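You operate a simulated robot arm through the tools that you are given. There is no shell and no other tool.

You run a simulated robot arm. Do the job below in one go: nothing can be reset, and whatever is moved stays where it is left.

## Task
Firm the red tray, cover its seed, then fit the clear cover.
Fine: firm with the grey board first; vermiculite with the green scoop on all cells, little spilt; the clear cover sits inside the rim; board and scoop go back.

The check looks at the end state, three seconds after you hand in, the way a careful person would. Anything else that was tipped, shoved, dropped, spilled or broken makes it a failure. A push-on lid holds only when it is set on centred and level and pressed home; a screw cap is set on level and turned clockwise until tight.

## Robot
A 6-joint arm with a two-finger gripper, fixed in place. Base frame: the origin is at the foot of the arm, x ahead of it, y to its left, z up; the work surface is at about z = 850. Readings come in mm, degrees, newtons and seconds.
Its first joint turns from -166.0 to 166.0 degrees. Payload 2.45 kg.
Tool frame: the origin (TCP) lies between the finger pads and is the grasp point; the fingertips stand 20 mm ahead of it; z points along the fingers, y is the line along which they close. The gripper opens to 140 mm. The gripper's body begins 168 mm behind the TCP.
Orientation is that of the tool frame in the base frame, as [roll, pitch, yaw] about the fixed x, y, z axes, in that order (R = Rz(yaw) Ry(pitch) Rx(roll)). With the fingers straight down and closing along the base's y, the tool's x points along the base's -x, its y along +y and its z along -z.

## Interface
- The arm moves only by the tool move_arm. Its argument "moves" is a list of rows, each a list of 3 entries, a list of its own where there are three numbers: the shift along the tool's x, y, z in mm, then the turn, a rotation vector about the tool's x, y, z in degrees, then the opening in per cent of the stroke, from 0 (shut) to 100 (fully open). In form: [[[x, y, z], [ax, ay, az], claw], ...]. A call has 1 to 20 rows; each row shifts and turns the commanded pose from where the row before left it, along the tool's axes as they then stand. Each row takes 0.2 s and may step no farther than 50 mm and 8.6 degrees from the row before; otherwise, or with a gripper value out of range, the whole call is refused. A pose out of reach is approached as far as the arm can. The call stops where the force on the tool passes 40 N (or 10 N more than at its start, if that is more) or the arm is blocked; 0.2 s more then pass. The fingers move at their own pace (about 45 mm/s each) and stop on an object; they squeeze with about 38 N. The grip force told is the motor's: it shows also when the fingers shut on nothing. Time passes only in rows, and 0.2 s behind the last, so rows that do not move let the fingers close. It gives the time, the measured TCP pose, the force on the tool (base axes), the opening and the grip force at its end, in the units of the frame above (readings bear some noise), with the torque about the TCP (base axes, N m) and any sound that the robot's microphone picked up, and new pictures: "views" is both (left out), scene, wrist or none.
- Cameras (640 x 400 px; columns grow to the right, rows downward): "scene" is fixed at [400.8, -499.5, 1623.8]; the picture's right is [0.93, -0.37, 0.00], its down [-0.30, -0.76, -0.58] and it looks along [0.21, 0.54, -0.82] (base axes); focal length 303 px, centre (320, 200). "wrist" rides on the gripper at [78, 11, -209] in the tool frame; the picture's right is [-0.14, 0.99, 0.00], its down [-0.92, -0.13, -0.37] and it looks along [-0.36, -0.05, 0.93] (tool axes); focal length 280 px, centre (320, 200). There is no depth. A picture from a camera that has moved, and an enlarged one, comes with that camera's place and axes in the base frame and with its lens.
- zoom(camera, box): a new picture of the part [left, top, right, bottom] of that camera's present view, enlarged. It takes no simulated time.
- close_job(): hands the job in; it is judged then, once.

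Nothing tells you positions but the pictures and the camera data. Unless the task says otherwise, let go and move clear before handing in.

The tools are called after "Emit:" as name(argument=value, ...) on one line, values as JSON. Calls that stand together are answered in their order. move_arm: Moves the arm, as the interface text tells. Its arguments: {"type":"object","properties":{"moves":{"type":"array"},"views":{"type":"string","enum":["both","scene","wrist","none"]}},"required":["moves"]} The other tools are called the same way: zoom (camera, box) takes an enlarged picture of a part of a camera's view; close_job () hands the job in.

At the start:

```text
time_s: 0.0
tcp_pos: [700.6, 0.3, 1239.7]
tool_rot: [-180.0, -0.1, -180.0]
wrist_force: [0.1, 0.3, -0.2]
wrist_torque: [-0.01, 0.0, 0.01]
grip_width: 139.9
grip_force: 0.1
```

scene: 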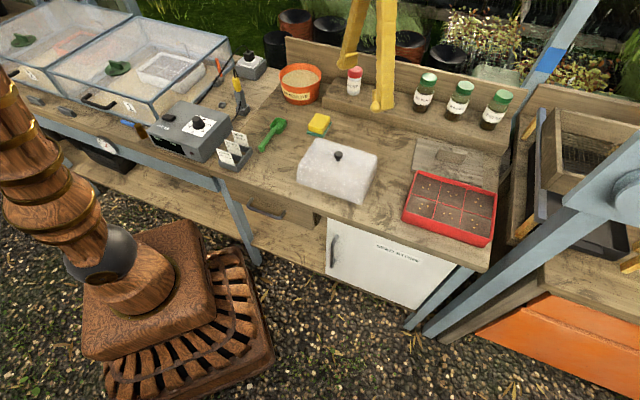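
wrist: 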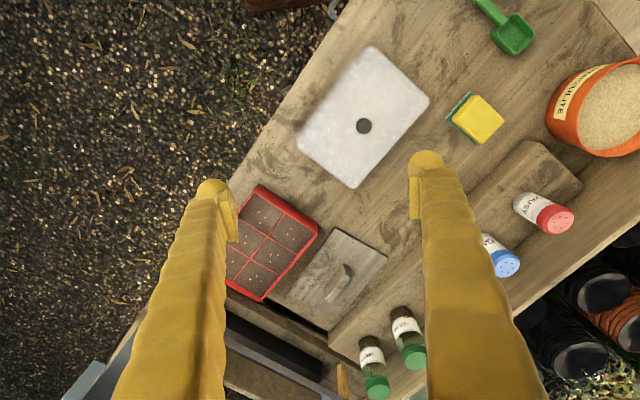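

I see a potting bench with a red six-cell tray at the right, a grey board with a handle behind it, a clear cover with a knob left of the tray, a green scoop and an orange tub of vermiculite. First I take closer pictures to locate everything.

Emit:
zoom(camera="scene", box=[380, 120, 540, 260])

Emit:
zoom(camera="scene", box=[220, 50, 400, 210])

Emit:
zoom(camera="wrist", box=[200, 160, 420, 320])

Emit:
zoom(camera="wrist", box=[420, 0, 640, 160])

```text
2.86 times, centred on (460, 190) of scene
camera zoom: at [400.8, -499.5, 1623.8], right [0.93, -0.37, 0.0], down [-0.3, -0.76, -0.58], along [0.21, 0.54, -0.82], focal length 865 px, centre (-80, 229)
```

zoom: 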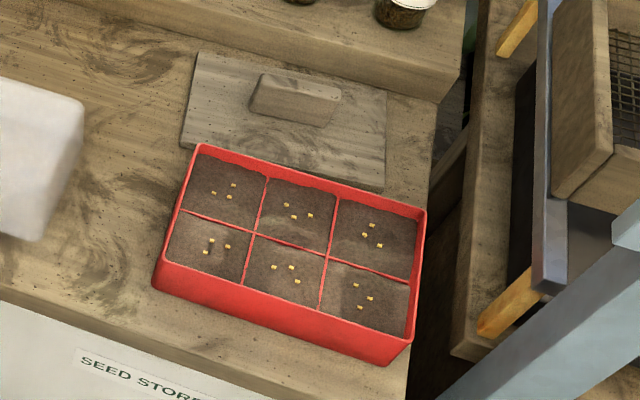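

```text
2.50 times, centred on (310, 130) of scene
camera zoom: at [400.8, -499.5, 1623.8], right [0.93, -0.37, 0.0], down [-0.3, -0.76, -0.58], along [0.21, 0.54, -0.82], focal length 757 px, centre (345, 375)
```

zoom: 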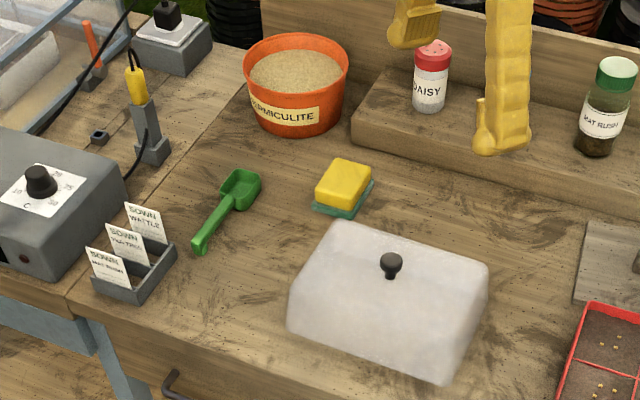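

```text
2.50 times, centred on (310, 240) of wrist
camera zoom: at [621.8, 10.8, 1448.9], right [0.14, 0.99, 0.0], down [0.92, -0.13, 0.37], along [0.36, -0.05, -0.93], focal length 701 px, centre (345, 100)
```

zoom: 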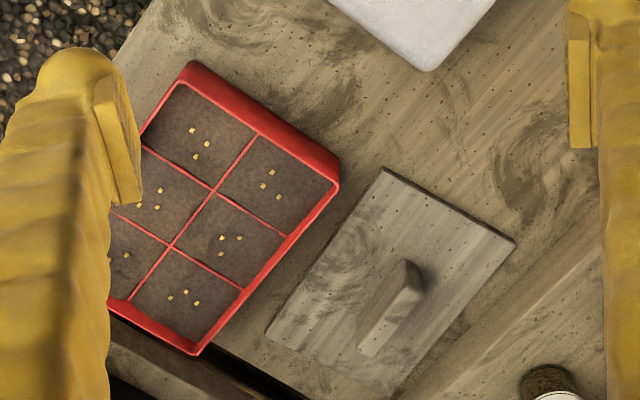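

```text
2.50 times, centred on (530, 80) of wrist
camera zoom: at [621.8, 10.8, 1448.9], right [0.14, 0.99, 0.0], down [0.92, -0.13, 0.37], along [0.36, -0.05, -0.93], focal length 701 px, centre (-205, 500)
```

zoom: 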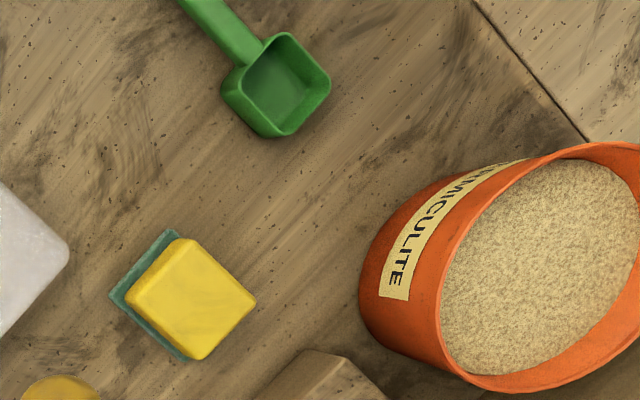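

The tray and the board stand turned about 45° to the base and lie near the limit of reach, with the board at a radius of about 1065 mm. I move the hand above them first, to measure from a better viewpoint.

Emit:
move_arm(moves=[[[-36, -20, 0], [0, 0, 0], 100], [[-36, -20, 0], [0, 0, 0], 100], [[-36, -20, 0], [0, 0, 0], 100], [[-36, -20, 0], [0, 0, 0], 100]], views="wrist")

```text
time_s: 1.0
tcp_pos: [846.6, -79.9, 1239.9]
tool_rot: [-180.0, 0.0, 179.9]
wrist_force: [-1.0, 0.4, 0.3]
wrist_torque: [-0.03, -0.05, 0.0]
grip_width: 139.9
grip_force: 0.1
camera wrist: at [768.3, -68.3, 1447.9], right [0.14, 0.99, 0.0], down [0.92, -0.13, 0.37], along [0.37, -0.05, -0.93], focal length 280 px, centre (320, 200)
```

wrist: 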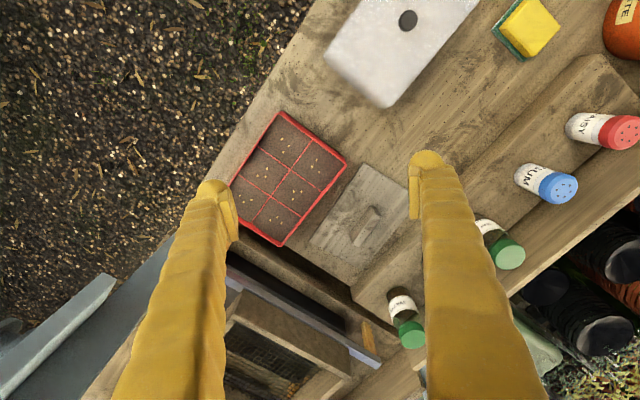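

Emit:
zoom(camera="wrist", box=[220, 100, 420, 260])

Emit:
zoom(camera="wrist", box=[310, 0, 480, 120])

```text
2.50 times, centred on (320, 180) of wrist
camera zoom: at [768.3, -68.3, 1447.9], right [0.14, 0.99, 0.0], down [0.92, -0.13, 0.37], along [0.37, -0.05, -0.93], focal length 701 px, centre (320, 250)
```

zoom: 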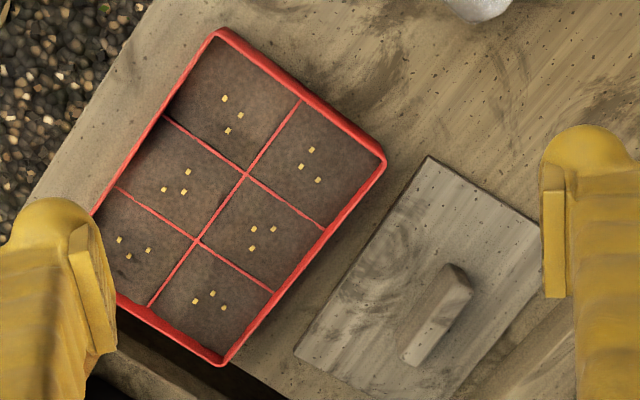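

```text
3.33 times, centred on (395, 60) of wrist
camera zoom: at [768.3, -68.3, 1447.9], right [0.14, 0.99, 0.0], down [0.92, -0.13, 0.37], along [0.37, -0.05, -0.93], focal length 935 px, centre (70, 667)
```

zoom: 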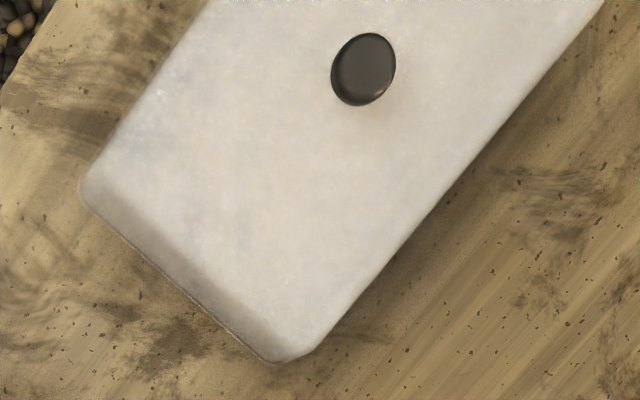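

Emit:
zoom(camera="wrist", box=[320, 160, 400, 220])

Emit:
zoom(camera="scene", box=[410, 130, 500, 186])

Emit:
zoom(camera="scene", box=[390, 160, 500, 250])

Emit:
zoom(camera="scene", box=[240, 100, 390, 210])

```text
6.67 times, centred on (360, 190) of wrist
camera zoom: at [768.3, -68.3, 1447.9], right [0.14, 0.99, 0.0], down [0.92, -0.13, 0.37], along [0.37, -0.05, -0.93], focal length 1869 px, centre (53, 267)
```

zoom: 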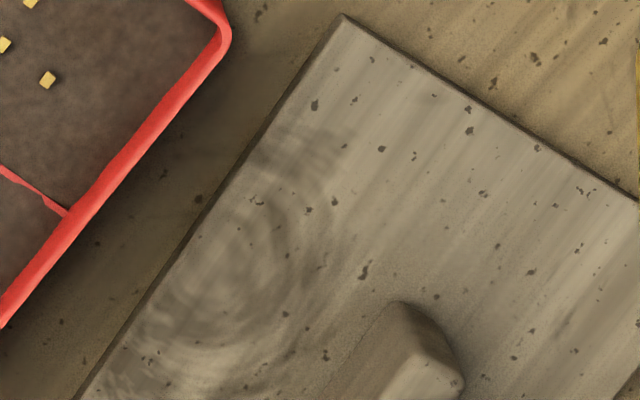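

```text
7.11 times, centred on (455, 158) of scene
camera zoom: at [400.8, -499.5, 1623.8], right [0.93, -0.37, 0.0], down [-0.3, -0.76, -0.58], along [0.21, 0.54, -0.82], focal length 2152 px, centre (-640, 499)
```

zoom: 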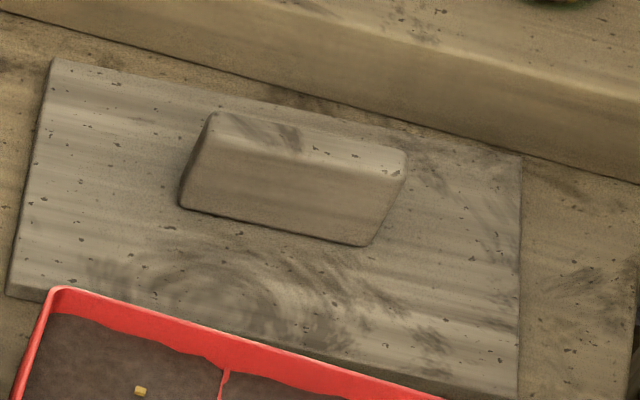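

```text
4.44 times, centred on (445, 205) of scene
camera zoom: at [400.8, -499.5, 1623.8], right [0.93, -0.37, 0.0], down [-0.3, -0.76, -0.58], along [0.21, 0.54, -0.82], focal length 1345 px, centre (-236, 178)
```

zoom: 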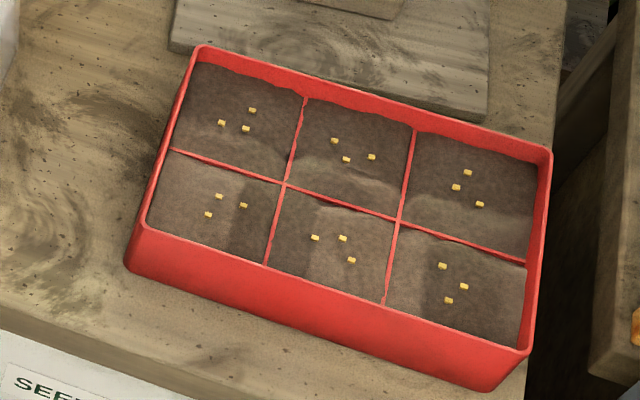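

```text
3.64 times, centred on (315, 155) of scene
camera zoom: at [400.8, -499.5, 1623.8], right [0.93, -0.37, 0.0], down [-0.3, -0.76, -0.58], along [0.21, 0.54, -0.82], focal length 1100 px, centre (338, 364)
```

zoom: 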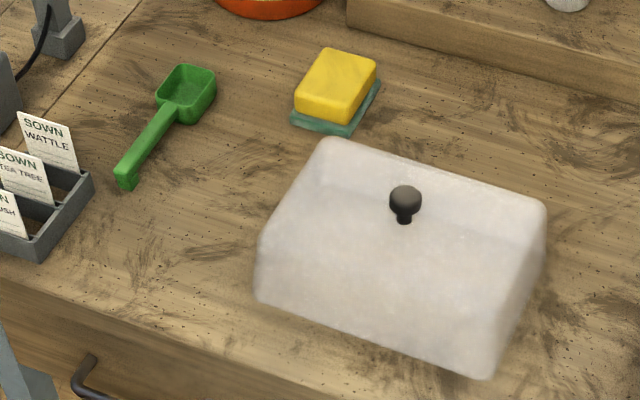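

Emit:
zoom(camera="wrist", box=[335, 190, 415, 250])

Emit:
zoom(camera="wrist", box=[220, 100, 360, 260])

```text
6.67 times, centred on (375, 220) of wrist
camera zoom: at [768.3, -68.3, 1447.9], right [0.14, 0.99, 0.0], down [0.92, -0.13, 0.37], along [0.37, -0.05, -0.93], focal length 1869 px, centre (-47, 67)
```

zoom: 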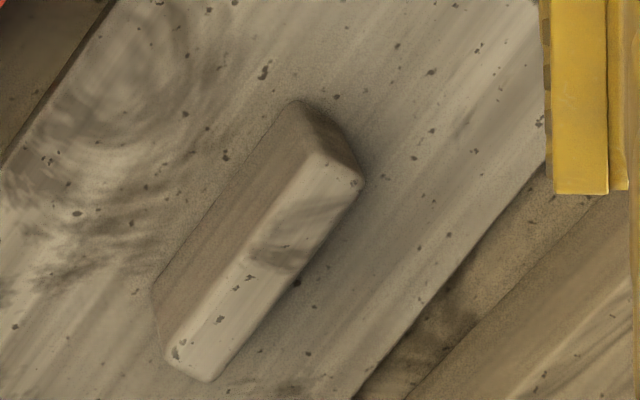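

```text
2.50 times, centred on (290, 180) of wrist
camera zoom: at [768.3, -68.3, 1447.9], right [0.14, 0.99, 0.0], down [0.92, -0.13, 0.37], along [0.37, -0.05, -0.93], focal length 701 px, centre (395, 250)
```

zoom: 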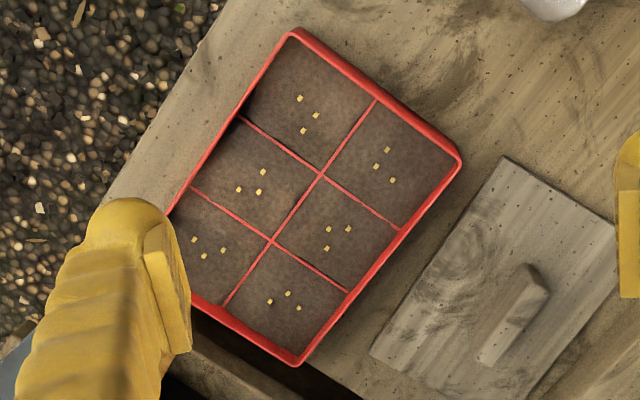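

I put the board's handle at about (1068, -9), its top near z = 903, its long axis turned -39°. I turn the hand to that axis and lean it outward, then check that it can reach that far.

Emit:
move_arm(moves=[[[0, 0, 0], [0, 0, 7.8], 60], [[0, 0, 0], [0, 0, 7.8], 50], [[0, 0, 0], [0, 0, 7.8], 50], [[0, 0, 0], [0, 0, 7.8], 50], [[0, 0, 0], [0, 0, 7.8], 50], [[0, 0, 0], [0, -8, 0], 50], [[0, 0, 0], [0, -8, 0], 50], [[0, 0, 0], [0, -8, 0], 50]], views="wrist")

```text
time_s: 2.8
tcp_pos: [843.5, -80.4, 1240.4]
tool_rot: [180.0, 24.0, 141.0]
wrist_force: [0.9, 0.1, 0.2]
wrist_torque: [-0.02, -0.03, -0.03]
grip_width: 70.0
grip_force: 0.0
camera wrist: at [728.8, 26.8, 1398.2], right [0.72, 0.69, 0.06], down [0.46, -0.53, 0.71], along [0.52, -0.49, -0.7], focal length 280 px, centre (320, 200)
```

wrist: 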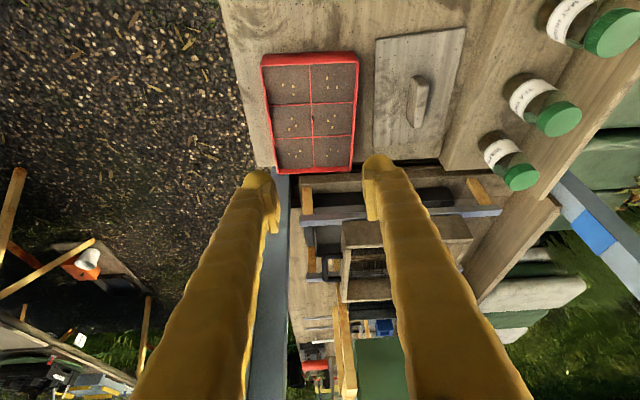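

Emit:
move_arm(moves=[[[2.8, 24.4, 33.5], [0, 0, 0], 45], [[2.8, 24.4, 33.5], [0, 0, 0], 45], [[2.8, 24.4, 33.5], [0, 0, 0], 45], [[2.8, 24.4, 33.5], [0, 0, 0], 45], [[2.8, 24.4, 33.5], [0, 0, 0], 45], [[2.8, 24.4, 33.5], [0, 0, 0], 45], [[2.8, 24.4, 33.5], [0, 0, 0], 45], [[2.8, 24.4, 33.5], [0, 0, 0], 45], [[0, 0, 0], [0, 0, 0], 45]], views="both")

```text
time_s: 4.8
tcp_pos: [1035.8, 13.6, 985.3]
tool_rot: [-180.0, 24.0, 141.1]
wrist_force: [-0.5, 0.2, 0.0]
wrist_torque: [0.0, -0.01, 0.01]
grip_width: 62.8
grip_force: 0.0
camera wrist: at [921.6, 122.1, 1145.5], right [0.72, 0.69, 0.06], down [0.46, -0.53, 0.71], along [0.52, -0.49, -0.7], focal length 280 px, centre (320, 200)
```

scene: 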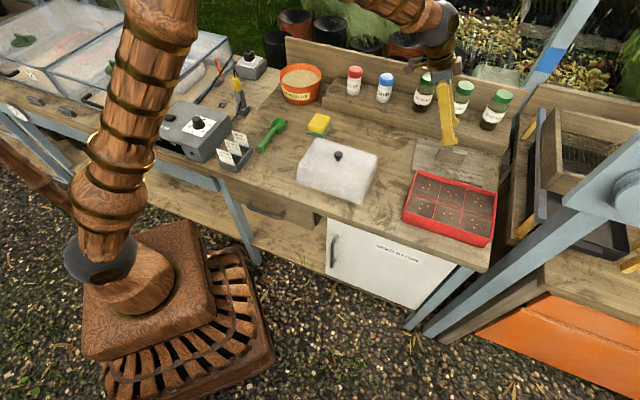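
wrist: 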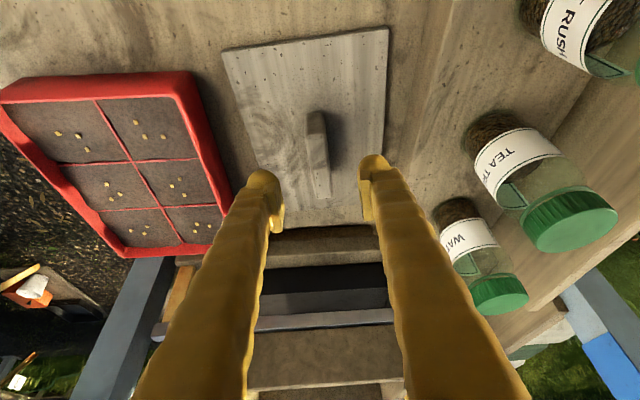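

Emit:
zoom(camera="wrist", box=[210, 20, 410, 240])

Emit:
zoom(camera="scene", box=[400, 60, 520, 190])

```text
1.82 times, centred on (310, 130) of wrist
camera zoom: at [921.6, 122.1, 1145.5], right [0.72, 0.69, 0.06], down [0.46, -0.53, 0.71], along [0.52, -0.49, -0.7], focal length 510 px, centre (338, 327)
```

zoom: 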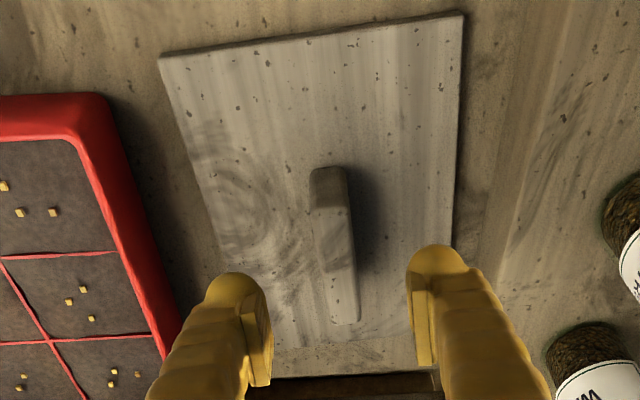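

```text
3.08 times, centred on (460, 125) of scene
camera zoom: at [400.8, -499.5, 1623.8], right [0.93, -0.37, 0.0], down [-0.3, -0.76, -0.58], along [0.21, 0.54, -0.82], focal length 931 px, centre (-111, 431)
```

zoom: 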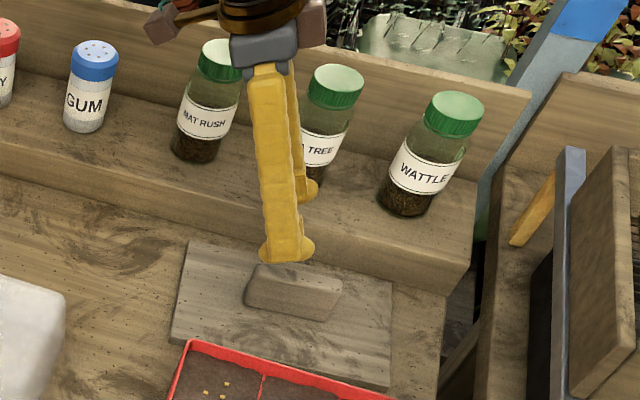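

Emit:
move_arm(moves=[[[0, 0.3, 33], [0, 0, 0], 45], [[0, 0.3, 33], [0, 0, 0], 45], [[0, 0.3, 31], [0, 0, 0.8], 45], [[0, 0, 0], [0, 0, 0], 45]], views="both")

```text
time_s: 5.8
tcp_pos: [1067.5, -8.6, 897.5]
tool_rot: [179.7, 24.0, 140.1]
wrist_force: [-0.1, -0.2, 0.2]
wrist_torque: [-0.04, 0.02, 0.01]
grip_width: 63.0
grip_force: 0.1
camera wrist: at [954.1, 98.4, 1056.0], right [0.73, 0.68, 0.06], down [0.45, -0.54, 0.71], along [0.52, -0.49, -0.7], focal length 280 px, centre (320, 200)
```

scene: 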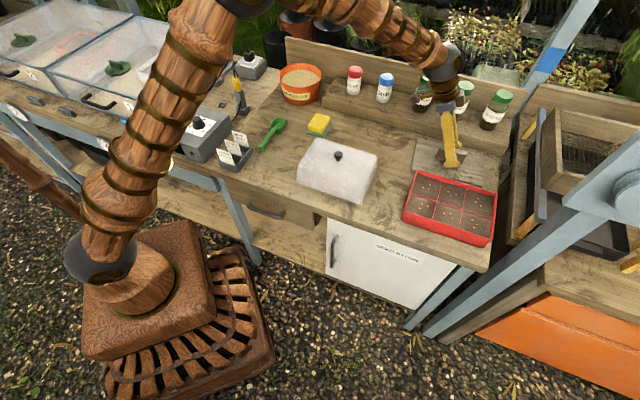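
wrist: 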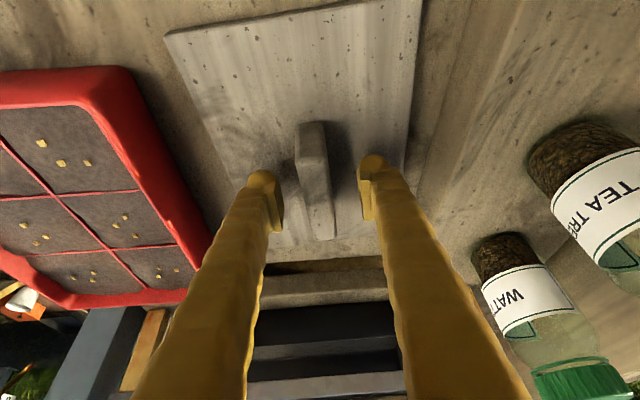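

Emit:
move_arm(moves=[[[0, 0, 0], [0, 0, 0], 20], [[0, 0, 0], [0, 0, 0], 10], [[0, 0, 0], [0, 0, 0], 0], [[0, 0, 0], [0, 0, 0], 0], [[0, 0, 0], [0, 0, 0], 0]], views="wrist")

Emit:
zoom(camera="scene", box=[400, 90, 520, 200])

```text
time_s: 7.0
tcp_pos: [1068.7, -8.9, 896.7]
tool_rot: [179.7, 24.0, 140.2]
wrist_force: [-0.2, -0.6, 0.4]
wrist_torque: [-0.06, -0.02, 0.09]
grip_width: 20.6
grip_force: 38.3
camera wrist: at [954.0, 98.4, 1056.3], right [0.73, 0.68, 0.06], down [0.45, -0.54, 0.71], along [0.52, -0.49, -0.7], focal length 280 px, centre (320, 200)
```

wrist: 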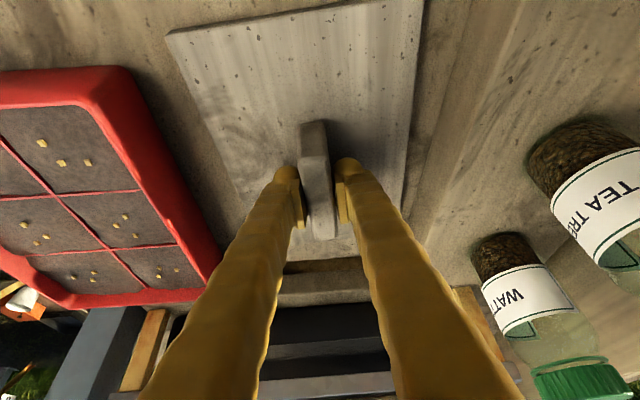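

```text
3.64 times, centred on (460, 145) of scene
camera zoom: at [400.8, -499.5, 1623.8], right [0.93, -0.37, 0.0], down [-0.3, -0.76, -0.58], along [0.21, 0.54, -0.82], focal length 1100 px, centre (-189, 400)
```

zoom: 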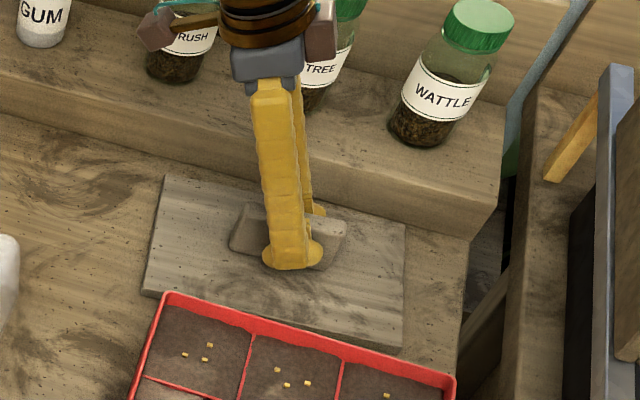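

The board is gripped by its handle at 20.6 mm. I lift it straight up and look at it beside the tray.

Emit:
move_arm(moves=[[[-6.1, 0.1, -13.7], [0, 0, 0], 0], [[-14.2, 0.2, -32], [0, 0, 0], 0], [[-14.2, 0.2, -32], [0, 0, 0], 0], [[-14.2, 0.2, -32], [0, 0, 0], 0], [[0, 0, 0], [0, 0, 0], 0]], views="both")

Emit:
zoom(camera="scene", box=[390, 90, 520, 250])

```text
time_s: 8.2
tcp_pos: [1067.3, -7.9, 1018.9]
tool_rot: [179.7, 23.9, 140.1]
wrist_force: [-0.3, 0.5, -2.0]
wrist_torque: [0.0, -0.02, 0.0]
grip_width: 20.8
grip_force: 37.7
camera wrist: at [953.6, 98.9, 1177.8], right [0.73, 0.68, 0.06], down [0.45, -0.54, 0.71], along [0.52, -0.49, -0.7], focal length 280 px, centre (320, 200)
```

scene: 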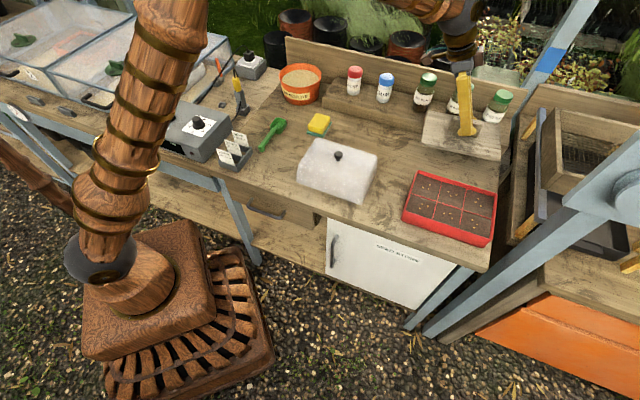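
wrist: 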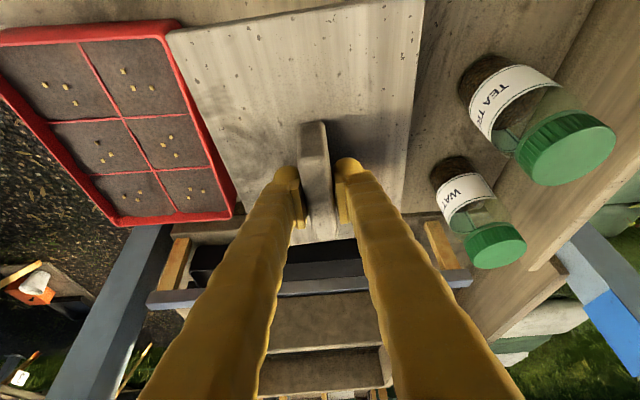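

```text
2.50 times, centred on (455, 170) of scene
camera zoom: at [400.8, -499.5, 1623.8], right [0.93, -0.37, 0.0], down [-0.3, -0.76, -0.58], along [0.21, 0.54, -0.82], focal length 757 px, centre (-18, 275)
```

zoom: 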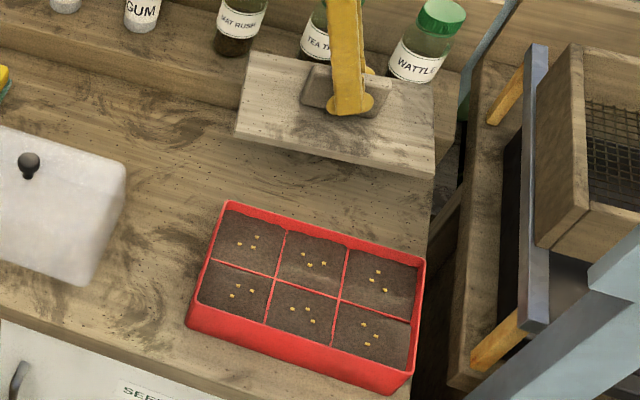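

Emit:
move_arm(moves=[[[-1.2, -20, 0.3], [0, 0, 0], 0], [[-1.2, -40, 0.3], [0, 0, 0], 0], [[-1.2, -45, 0.3], [0, 0, 0], 0], [[-1.2, -45, 0.3], [0, 0, 0], 0], [[-1.2, -40, 0.3], [0, 0, 0], 0], [[0, -20.8, 0.1], [0, 0, 0], 0], [[0, 0, 0], [1.0, 0, 2.28], 0], [[0, 0, 0], [1.0, 0, 2.28], 0], [[0, 0, 0], [0, 0, 0], 0]], views="both")

Emit:
zoom(camera="scene", box=[390, 120, 520, 260])

```text
time_s: 10.2
tcp_pos: [937.8, -174.7, 1015.8]
tool_rot: [179.6, 24.1, 135.1]
wrist_force: [-0.3, -0.1, -1.0]
wrist_torque: [0.01, 0.02, -0.02]
grip_width: 21.0
grip_force: 38.4
camera wrist: at [832.3, -58.1, 1175.2], right [0.79, 0.61, 0.06], down [0.4, -0.58, 0.71], along [0.47, -0.53, -0.7], focal length 280 px, centre (320, 200)
```

scene: 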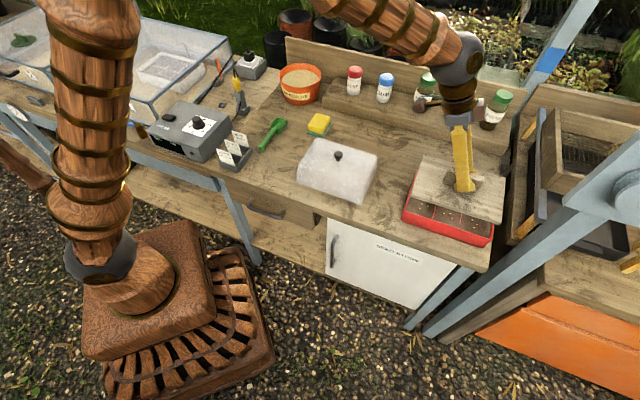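
wrist: 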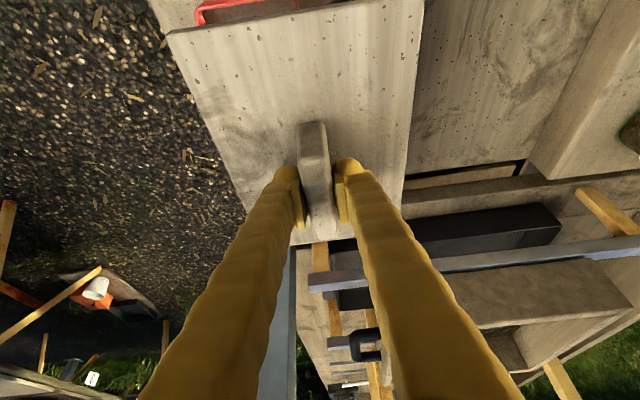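

```text
2.86 times, centred on (455, 190) of scene
camera zoom: at [400.8, -499.5, 1623.8], right [0.93, -0.37, 0.0], down [-0.3, -0.76, -0.58], along [0.21, 0.54, -0.82], focal length 865 px, centre (-66, 229)
```

zoom: 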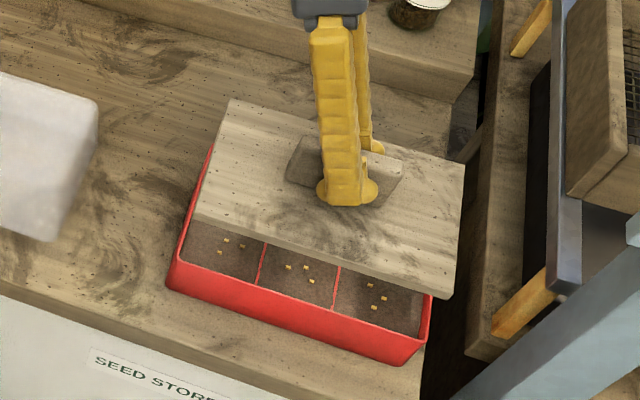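

Emit:
zoom(camera="scene", box=[395, 145, 515, 225])

Emit:
zoom(camera="scene", box=[395, 180, 515, 260])

Emit:
zoom(camera="wrist", box=[150, 0, 450, 200])

```text
5.00 times, centred on (455, 185) of scene
camera zoom: at [400.8, -499.5, 1623.8], right [0.93, -0.37, 0.0], down [-0.3, -0.76, -0.58], along [0.21, 0.54, -0.82], focal length 1513 px, centre (-355, 275)
```

zoom: 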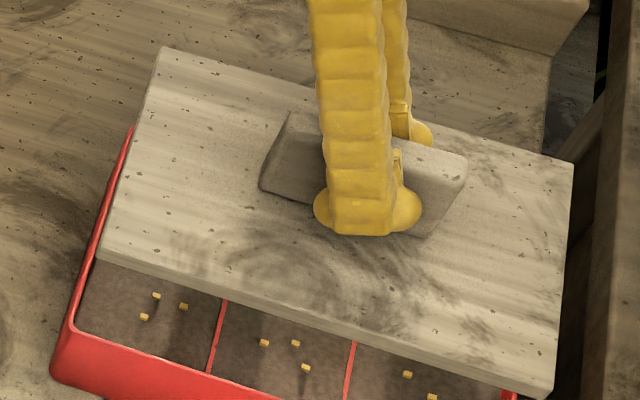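

```text
5.00 times, centred on (455, 220) of scene
camera zoom: at [400.8, -499.5, 1623.8], right [0.93, -0.37, 0.0], down [-0.3, -0.76, -0.58], along [0.21, 0.54, -0.82], focal length 1513 px, centre (-355, 100)
```

zoom: 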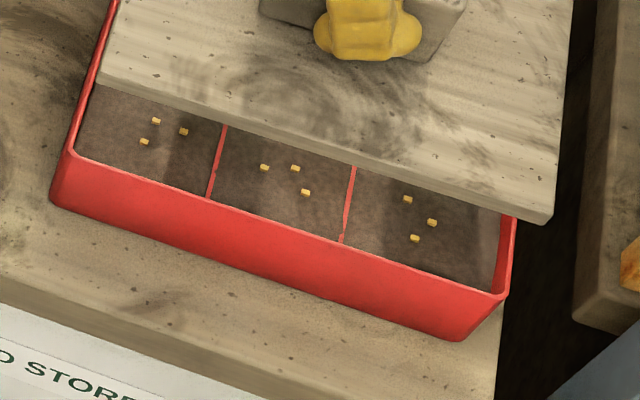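

```text
2.00 times, centred on (300, 100) of wrist
camera zoom: at [832.3, -58.1, 1175.2], right [0.79, 0.61, 0.06], down [0.4, -0.58, 0.71], along [0.47, -0.53, -0.7], focal length 561 px, centre (360, 400)
```

zoom: 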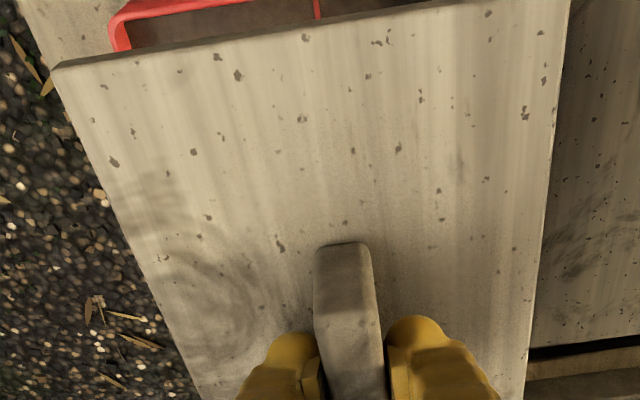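

Emit:
move_arm(moves=[[[10, -0.1, 22.4], [0, 0, 0], 0], [[10, -0.1, 22.4], [0, 0, 0], 0], [[0, 0, 0], [0, 0, 0], 0]], views="both")

Emit:
zoom(camera="scene", box=[395, 165, 515, 245])

Emit:
zoom(camera="wrist", box=[150, 0, 450, 120])

```text
time_s: 11.0
tcp_pos: [936.0, -173.3, 967.6]
tool_rot: [179.6, 24.1, 135.1]
wrist_force: [0.3, 0.1, -1.8]
wrist_torque: [-0.01, 0.03, 0.01]
grip_width: 20.8
grip_force: 38.4
camera wrist: at [831.7, -56.8, 1125.9], right [0.79, 0.61, 0.06], down [0.4, -0.58, 0.71], along [0.47, -0.53, -0.7], focal length 280 px, centre (320, 200)
```

scene: 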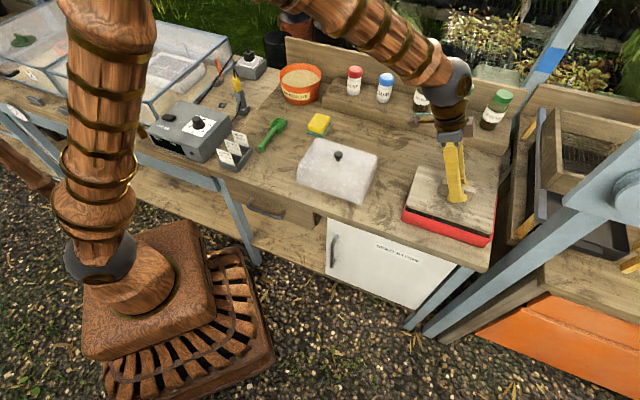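
wrist: 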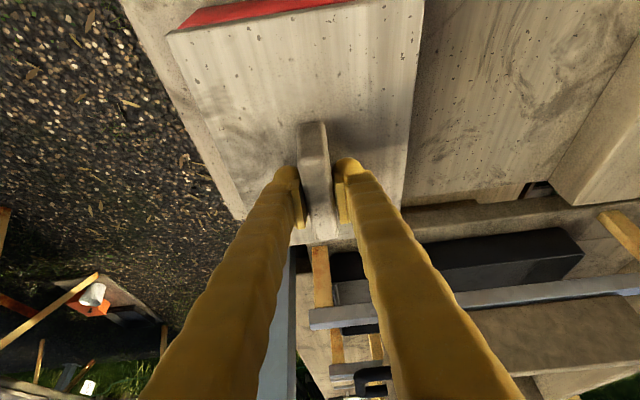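

```text
5.00 times, centred on (455, 205) of scene
camera zoom: at [400.8, -499.5, 1623.8], right [0.93, -0.37, 0.0], down [-0.3, -0.76, -0.58], along [0.21, 0.54, -0.82], focal length 1513 px, centre (-355, 175)
```

zoom: 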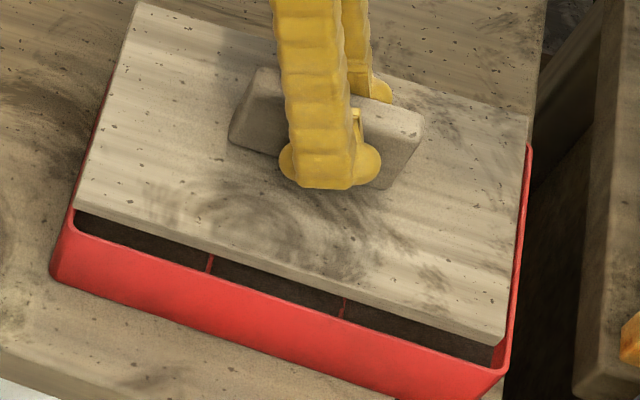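

```text
2.13 times, centred on (300, 60) of wrist
camera zoom: at [831.7, -56.8, 1125.9], right [0.79, 0.61, 0.06], down [0.4, -0.58, 0.71], along [0.47, -0.53, -0.7], focal length 598 px, centre (363, 499)
```

zoom: 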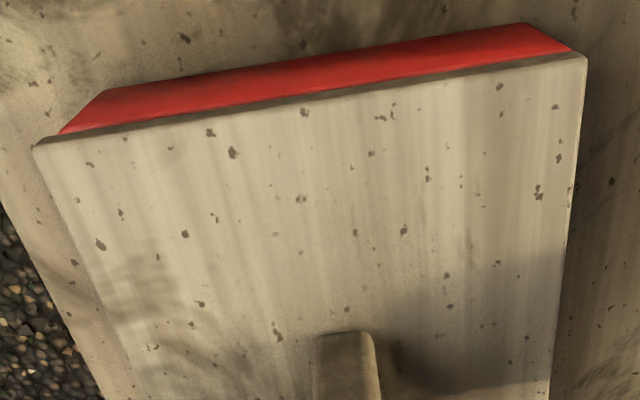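

Emit:
zoom(camera="wrist", box=[150, 0, 250, 60])

Emit:
zoom(camera="wrist", box=[340, 0, 440, 60])

Emit:
zoom(camera="scene", box=[470, 180, 520, 250])

Emit:
zoom(camera="scene", box=[395, 180, 445, 240])

```text
6.40 times, centred on (200, 30) of wrist
camera zoom: at [831.7, -56.8, 1125.9], right [0.79, 0.61, 0.06], down [0.4, -0.58, 0.71], along [0.47, -0.53, -0.7], focal length 1794 px, centre (1088, 1288)
```

zoom: 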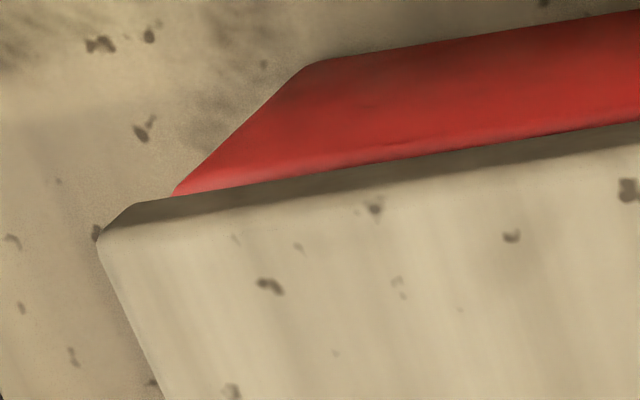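

```text
6.40 times, centred on (390, 30) of wrist
camera zoom: at [831.7, -56.8, 1125.9], right [0.79, 0.61, 0.06], down [0.4, -0.58, 0.71], along [0.47, -0.53, -0.7], focal length 1794 px, centre (-128, 1288)
```

zoom: 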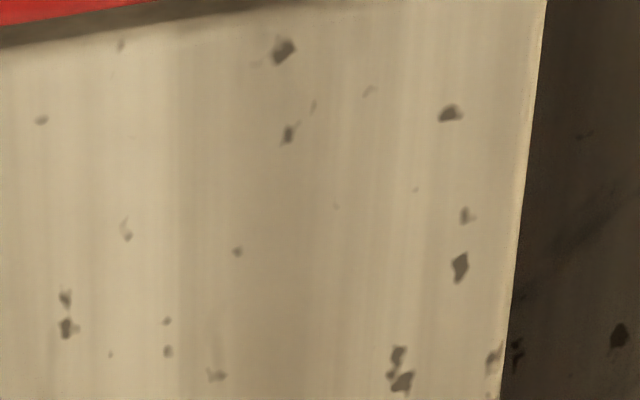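

```text
5.71 times, centred on (495, 215) of scene
camera zoom: at [400.8, -499.5, 1623.8], right [0.93, -0.37, 0.0], down [-0.3, -0.76, -0.58], along [0.21, 0.54, -0.82], focal length 1729 px, centre (-680, 114)
```

zoom: 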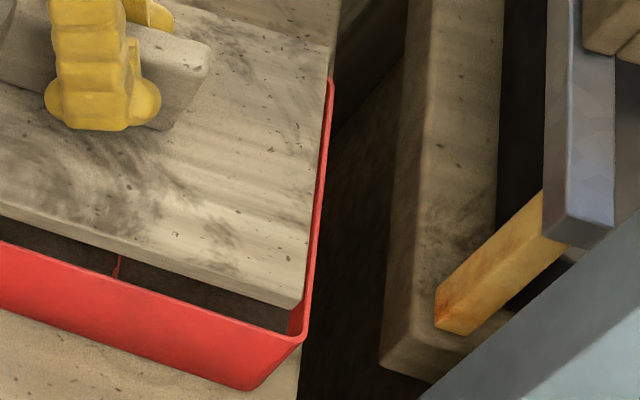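

```text
6.67 times, centred on (420, 210) of scene
camera zoom: at [400.8, -499.5, 1623.8], right [0.93, -0.37, 0.0], down [-0.3, -0.76, -0.58], along [0.21, 0.54, -0.82], focal length 2018 px, centre (-347, 133)
```

zoom: 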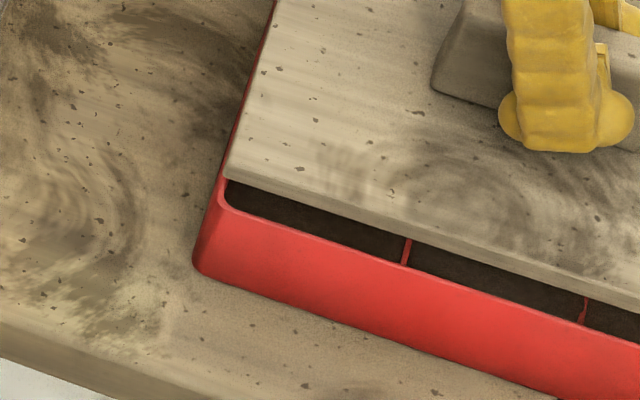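

Emit:
move_arm(moves=[[[-1.84, 0, 7.4], [0, 0, 0], 0], [[0, 0, 0], [0, 0, 0], 0]], views="none")

Emit:
zoom(camera="scene", box=[470, 180, 520, 250])

Emit:
zoom(camera="scene", box=[395, 180, 445, 240])

Emit:
zoom(camera="wrist", box=[150, 0, 450, 60])

Emit:
zoom(camera="scene", box=[395, 160, 515, 250])

```text
time_s: 11.6
tcp_pos: [938.9, -178.1, 959.6]
tool_rot: [179.6, 23.9, 135.1]
wrist_force: [0.5, -0.9, -1.6]
wrist_torque: [0.03, -0.01, -0.01]
grip_width: 20.9
grip_force: 38.0
```

```text
5.71 times, centred on (495, 215) of scene
camera zoom: at [400.8, -499.5, 1623.8], right [0.93, -0.37, 0.0], down [-0.3, -0.76, -0.58], along [0.21, 0.54, -0.82], focal length 1729 px, centre (-680, 114)
```

zoom: 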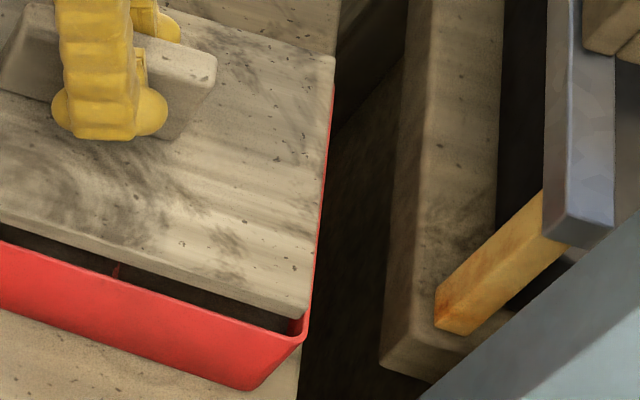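

```text
6.67 times, centred on (420, 210) of scene
camera zoom: at [400.8, -499.5, 1623.8], right [0.93, -0.37, 0.0], down [-0.3, -0.76, -0.58], along [0.21, 0.54, -0.82], focal length 2018 px, centre (-347, 133)
```

zoom: 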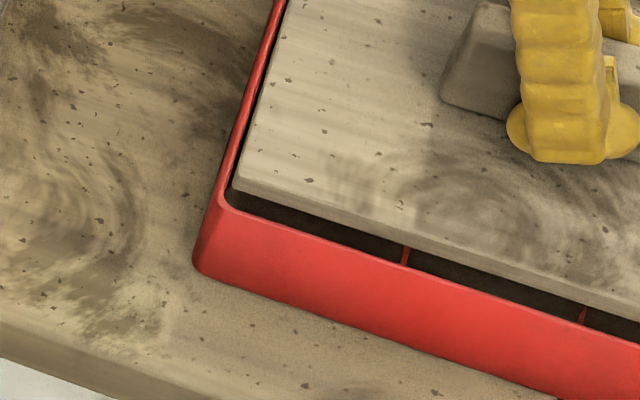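

```text
2.13 times, centred on (300, 30) of wrist
camera zoom: at [835.8, -60.2, 1120.0], right [0.79, 0.62, 0.06], down [0.4, -0.58, 0.71], along [0.47, -0.53, -0.7], focal length 598 px, centre (363, 563)
```

zoom: 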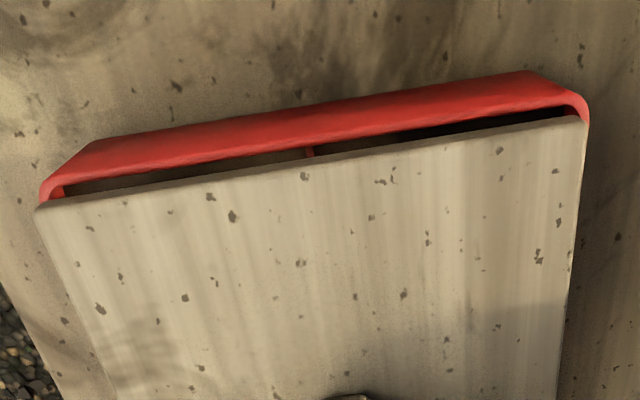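

```text
4.44 times, centred on (455, 205) of scene
camera zoom: at [400.8, -499.5, 1623.8], right [0.93, -0.37, 0.0], down [-0.3, -0.76, -0.58], along [0.21, 0.54, -0.82], focal length 1345 px, centre (-280, 178)
```

zoom: 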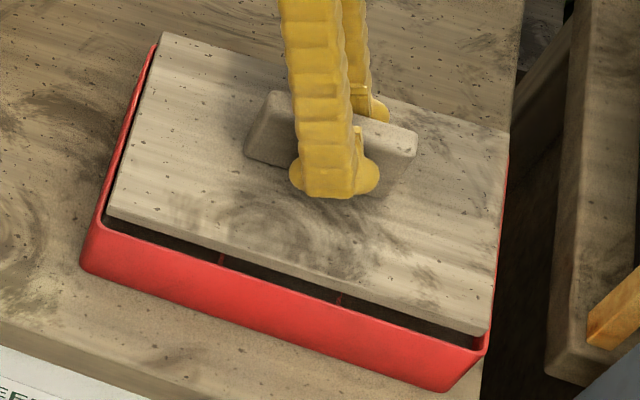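

Emit:
move_arm(moves=[[[0.26, 0, 4.26], [0, 0, 0], 0], [[0, 0, 0], [0, 0, 0], 0]], views="none")

Emit:
zoom(camera="scene", box=[480, 180, 510, 200])

Emit:
zoom(camera="scene", box=[480, 225, 510, 245])

Emit:
zoom(camera="scene", box=[395, 190, 435, 220])

Emit:
zoom(camera="wrist", box=[160, 0, 260, 50])

Emit:
zoom(camera="wrist", box=[350, 0, 450, 10])

```text
time_s: 12.2
tcp_pos: [941.3, -178.4, 957.6]
tool_rot: [179.6, 24.0, 135.0]
wrist_force: [-0.2, -0.6, -2.5]
wrist_torque: [0.0, 0.0, 0.01]
grip_width: 20.8
grip_force: 38.8
```

```text
16.00 times, centred on (495, 190) of scene
camera zoom: at [400.8, -499.5, 1623.8], right [0.93, -0.37, 0.0], down [-0.3, -0.76, -0.58], along [0.21, 0.54, -0.82], focal length 4842 px, centre (-2480, 360)
```

zoom: 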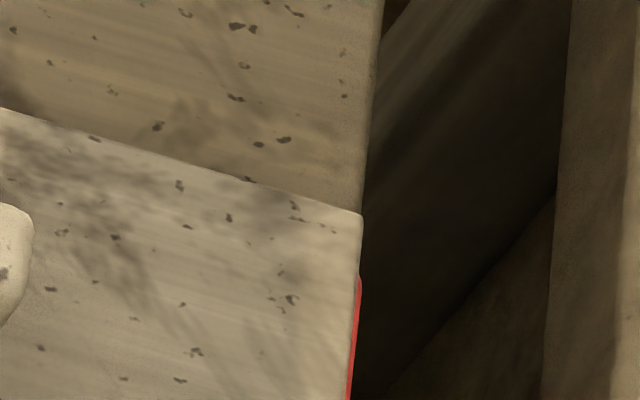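

```text
16.00 times, centred on (495, 235) of scene
camera zoom: at [400.8, -499.5, 1623.8], right [0.93, -0.37, 0.0], down [-0.3, -0.76, -0.58], along [0.21, 0.54, -0.82], focal length 4842 px, centre (-2480, -360)
```

zoom: 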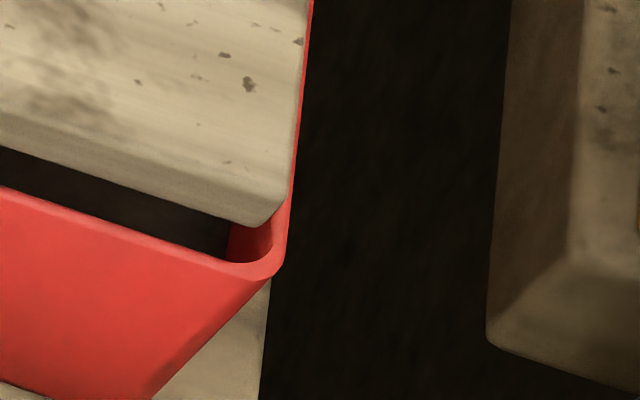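

```text
13.33 times, centred on (415, 205) of scene
camera zoom: at [400.8, -499.5, 1623.8], right [0.93, -0.37, 0.0], down [-0.3, -0.76, -0.58], along [0.21, 0.54, -0.82], focal length 4035 px, centre (-947, 133)
```

zoom: 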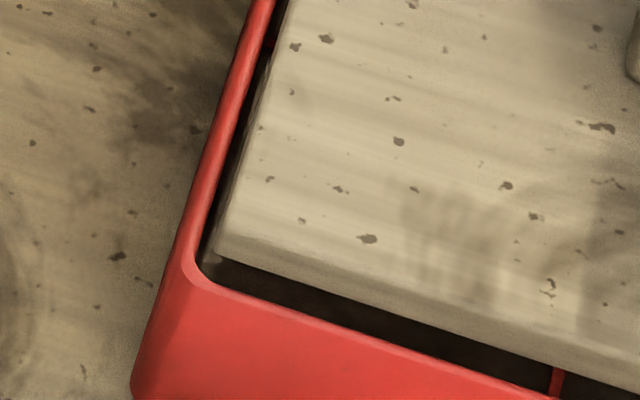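

```text
6.40 times, centred on (210, 25) of wrist
camera zoom: at [837.0, -61.2, 1116.5], right [0.79, 0.62, 0.06], down [0.4, -0.58, 0.71], along [0.47, -0.53, -0.7], focal length 1794 px, centre (1024, 1320)
```

zoom: 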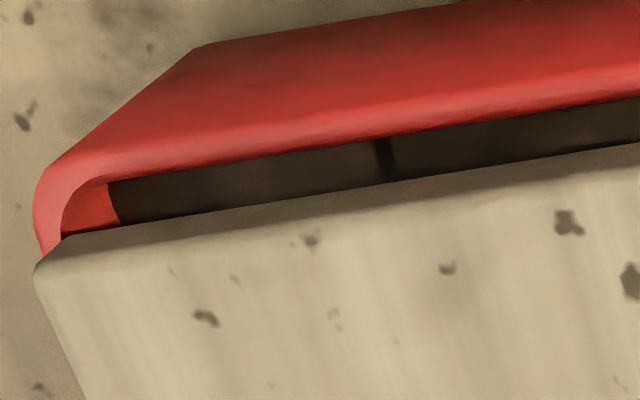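

```text
6.40 times, centred on (400, 5) of wrist
camera zoom: at [837.0, -61.2, 1116.5], right [0.79, 0.62, 0.06], down [0.4, -0.58, 0.71], along [0.47, -0.53, -0.7], focal length 1794 px, centre (-192, 1448)
```

zoom: 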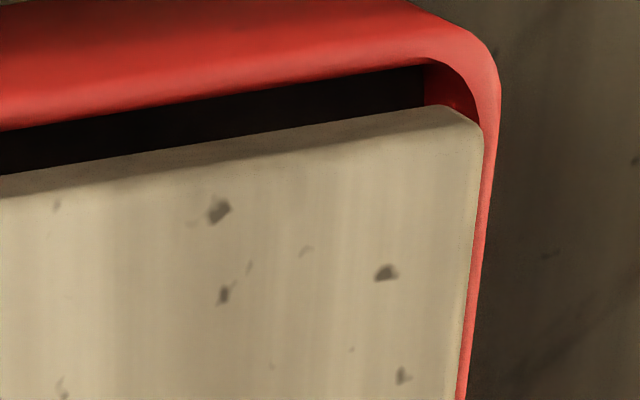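

The board is now centred over the tray to about 1 mm. I shift it 1 mm deeper and lower it into the rim in small steps, watching the force.

Emit:
move_arm(moves=[[[0, 1.0, 0], [0, 0, 0], 0], [[0.81, 0, 1.83], [0, 0, 0], 0], [[0.81, 0, 1.83], [0, 0, 0], 0], [[0.81, 0, 1.83], [0, 0, 0], 0], [[0.81, 0, 1.83], [0, 0, 0], 0], [[0, 0, 0], [0, 0, 0], 0]], views="none")

Emit:
zoom(camera="scene", box=[395, 170, 515, 245])

Emit:
zoom(camera="wrist", box=[150, 0, 450, 60])

```text
time_s: 13.6
tcp_pos: [941.0, -178.0, 950.2]
tool_rot: [179.5, 24.0, 135.1]
wrist_force: [0.0, 0.0, -2.1]
wrist_torque: [0.03, -0.03, 0.02]
grip_width: 20.9
grip_force: 37.9
```

```text
5.33 times, centred on (455, 208) of scene
camera zoom: at [400.8, -499.5, 1623.8], right [0.93, -0.37, 0.0], down [-0.3, -0.76, -0.58], along [0.21, 0.54, -0.82], focal length 1614 px, centre (-400, 160)
```

zoom: 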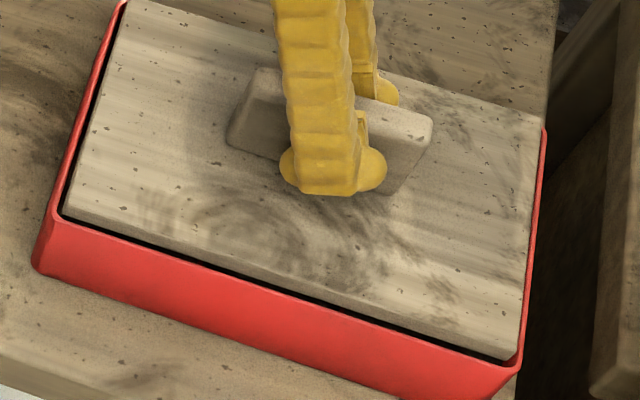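

```text
2.13 times, centred on (300, 30) of wrist
camera zoom: at [838.0, -60.6, 1109.3], right [0.79, 0.62, 0.06], down [0.4, -0.58, 0.71], along [0.47, -0.53, -0.7], focal length 598 px, centre (363, 563)
```

zoom: 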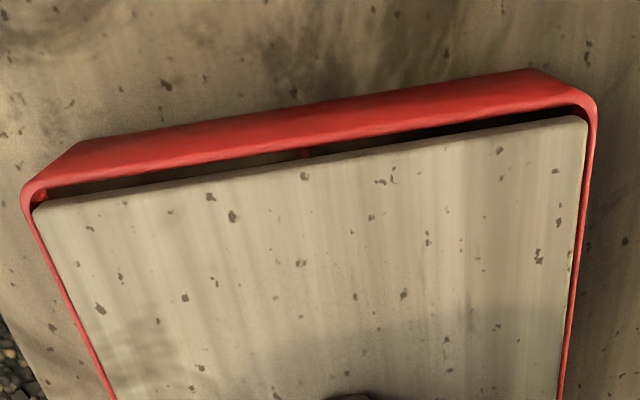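

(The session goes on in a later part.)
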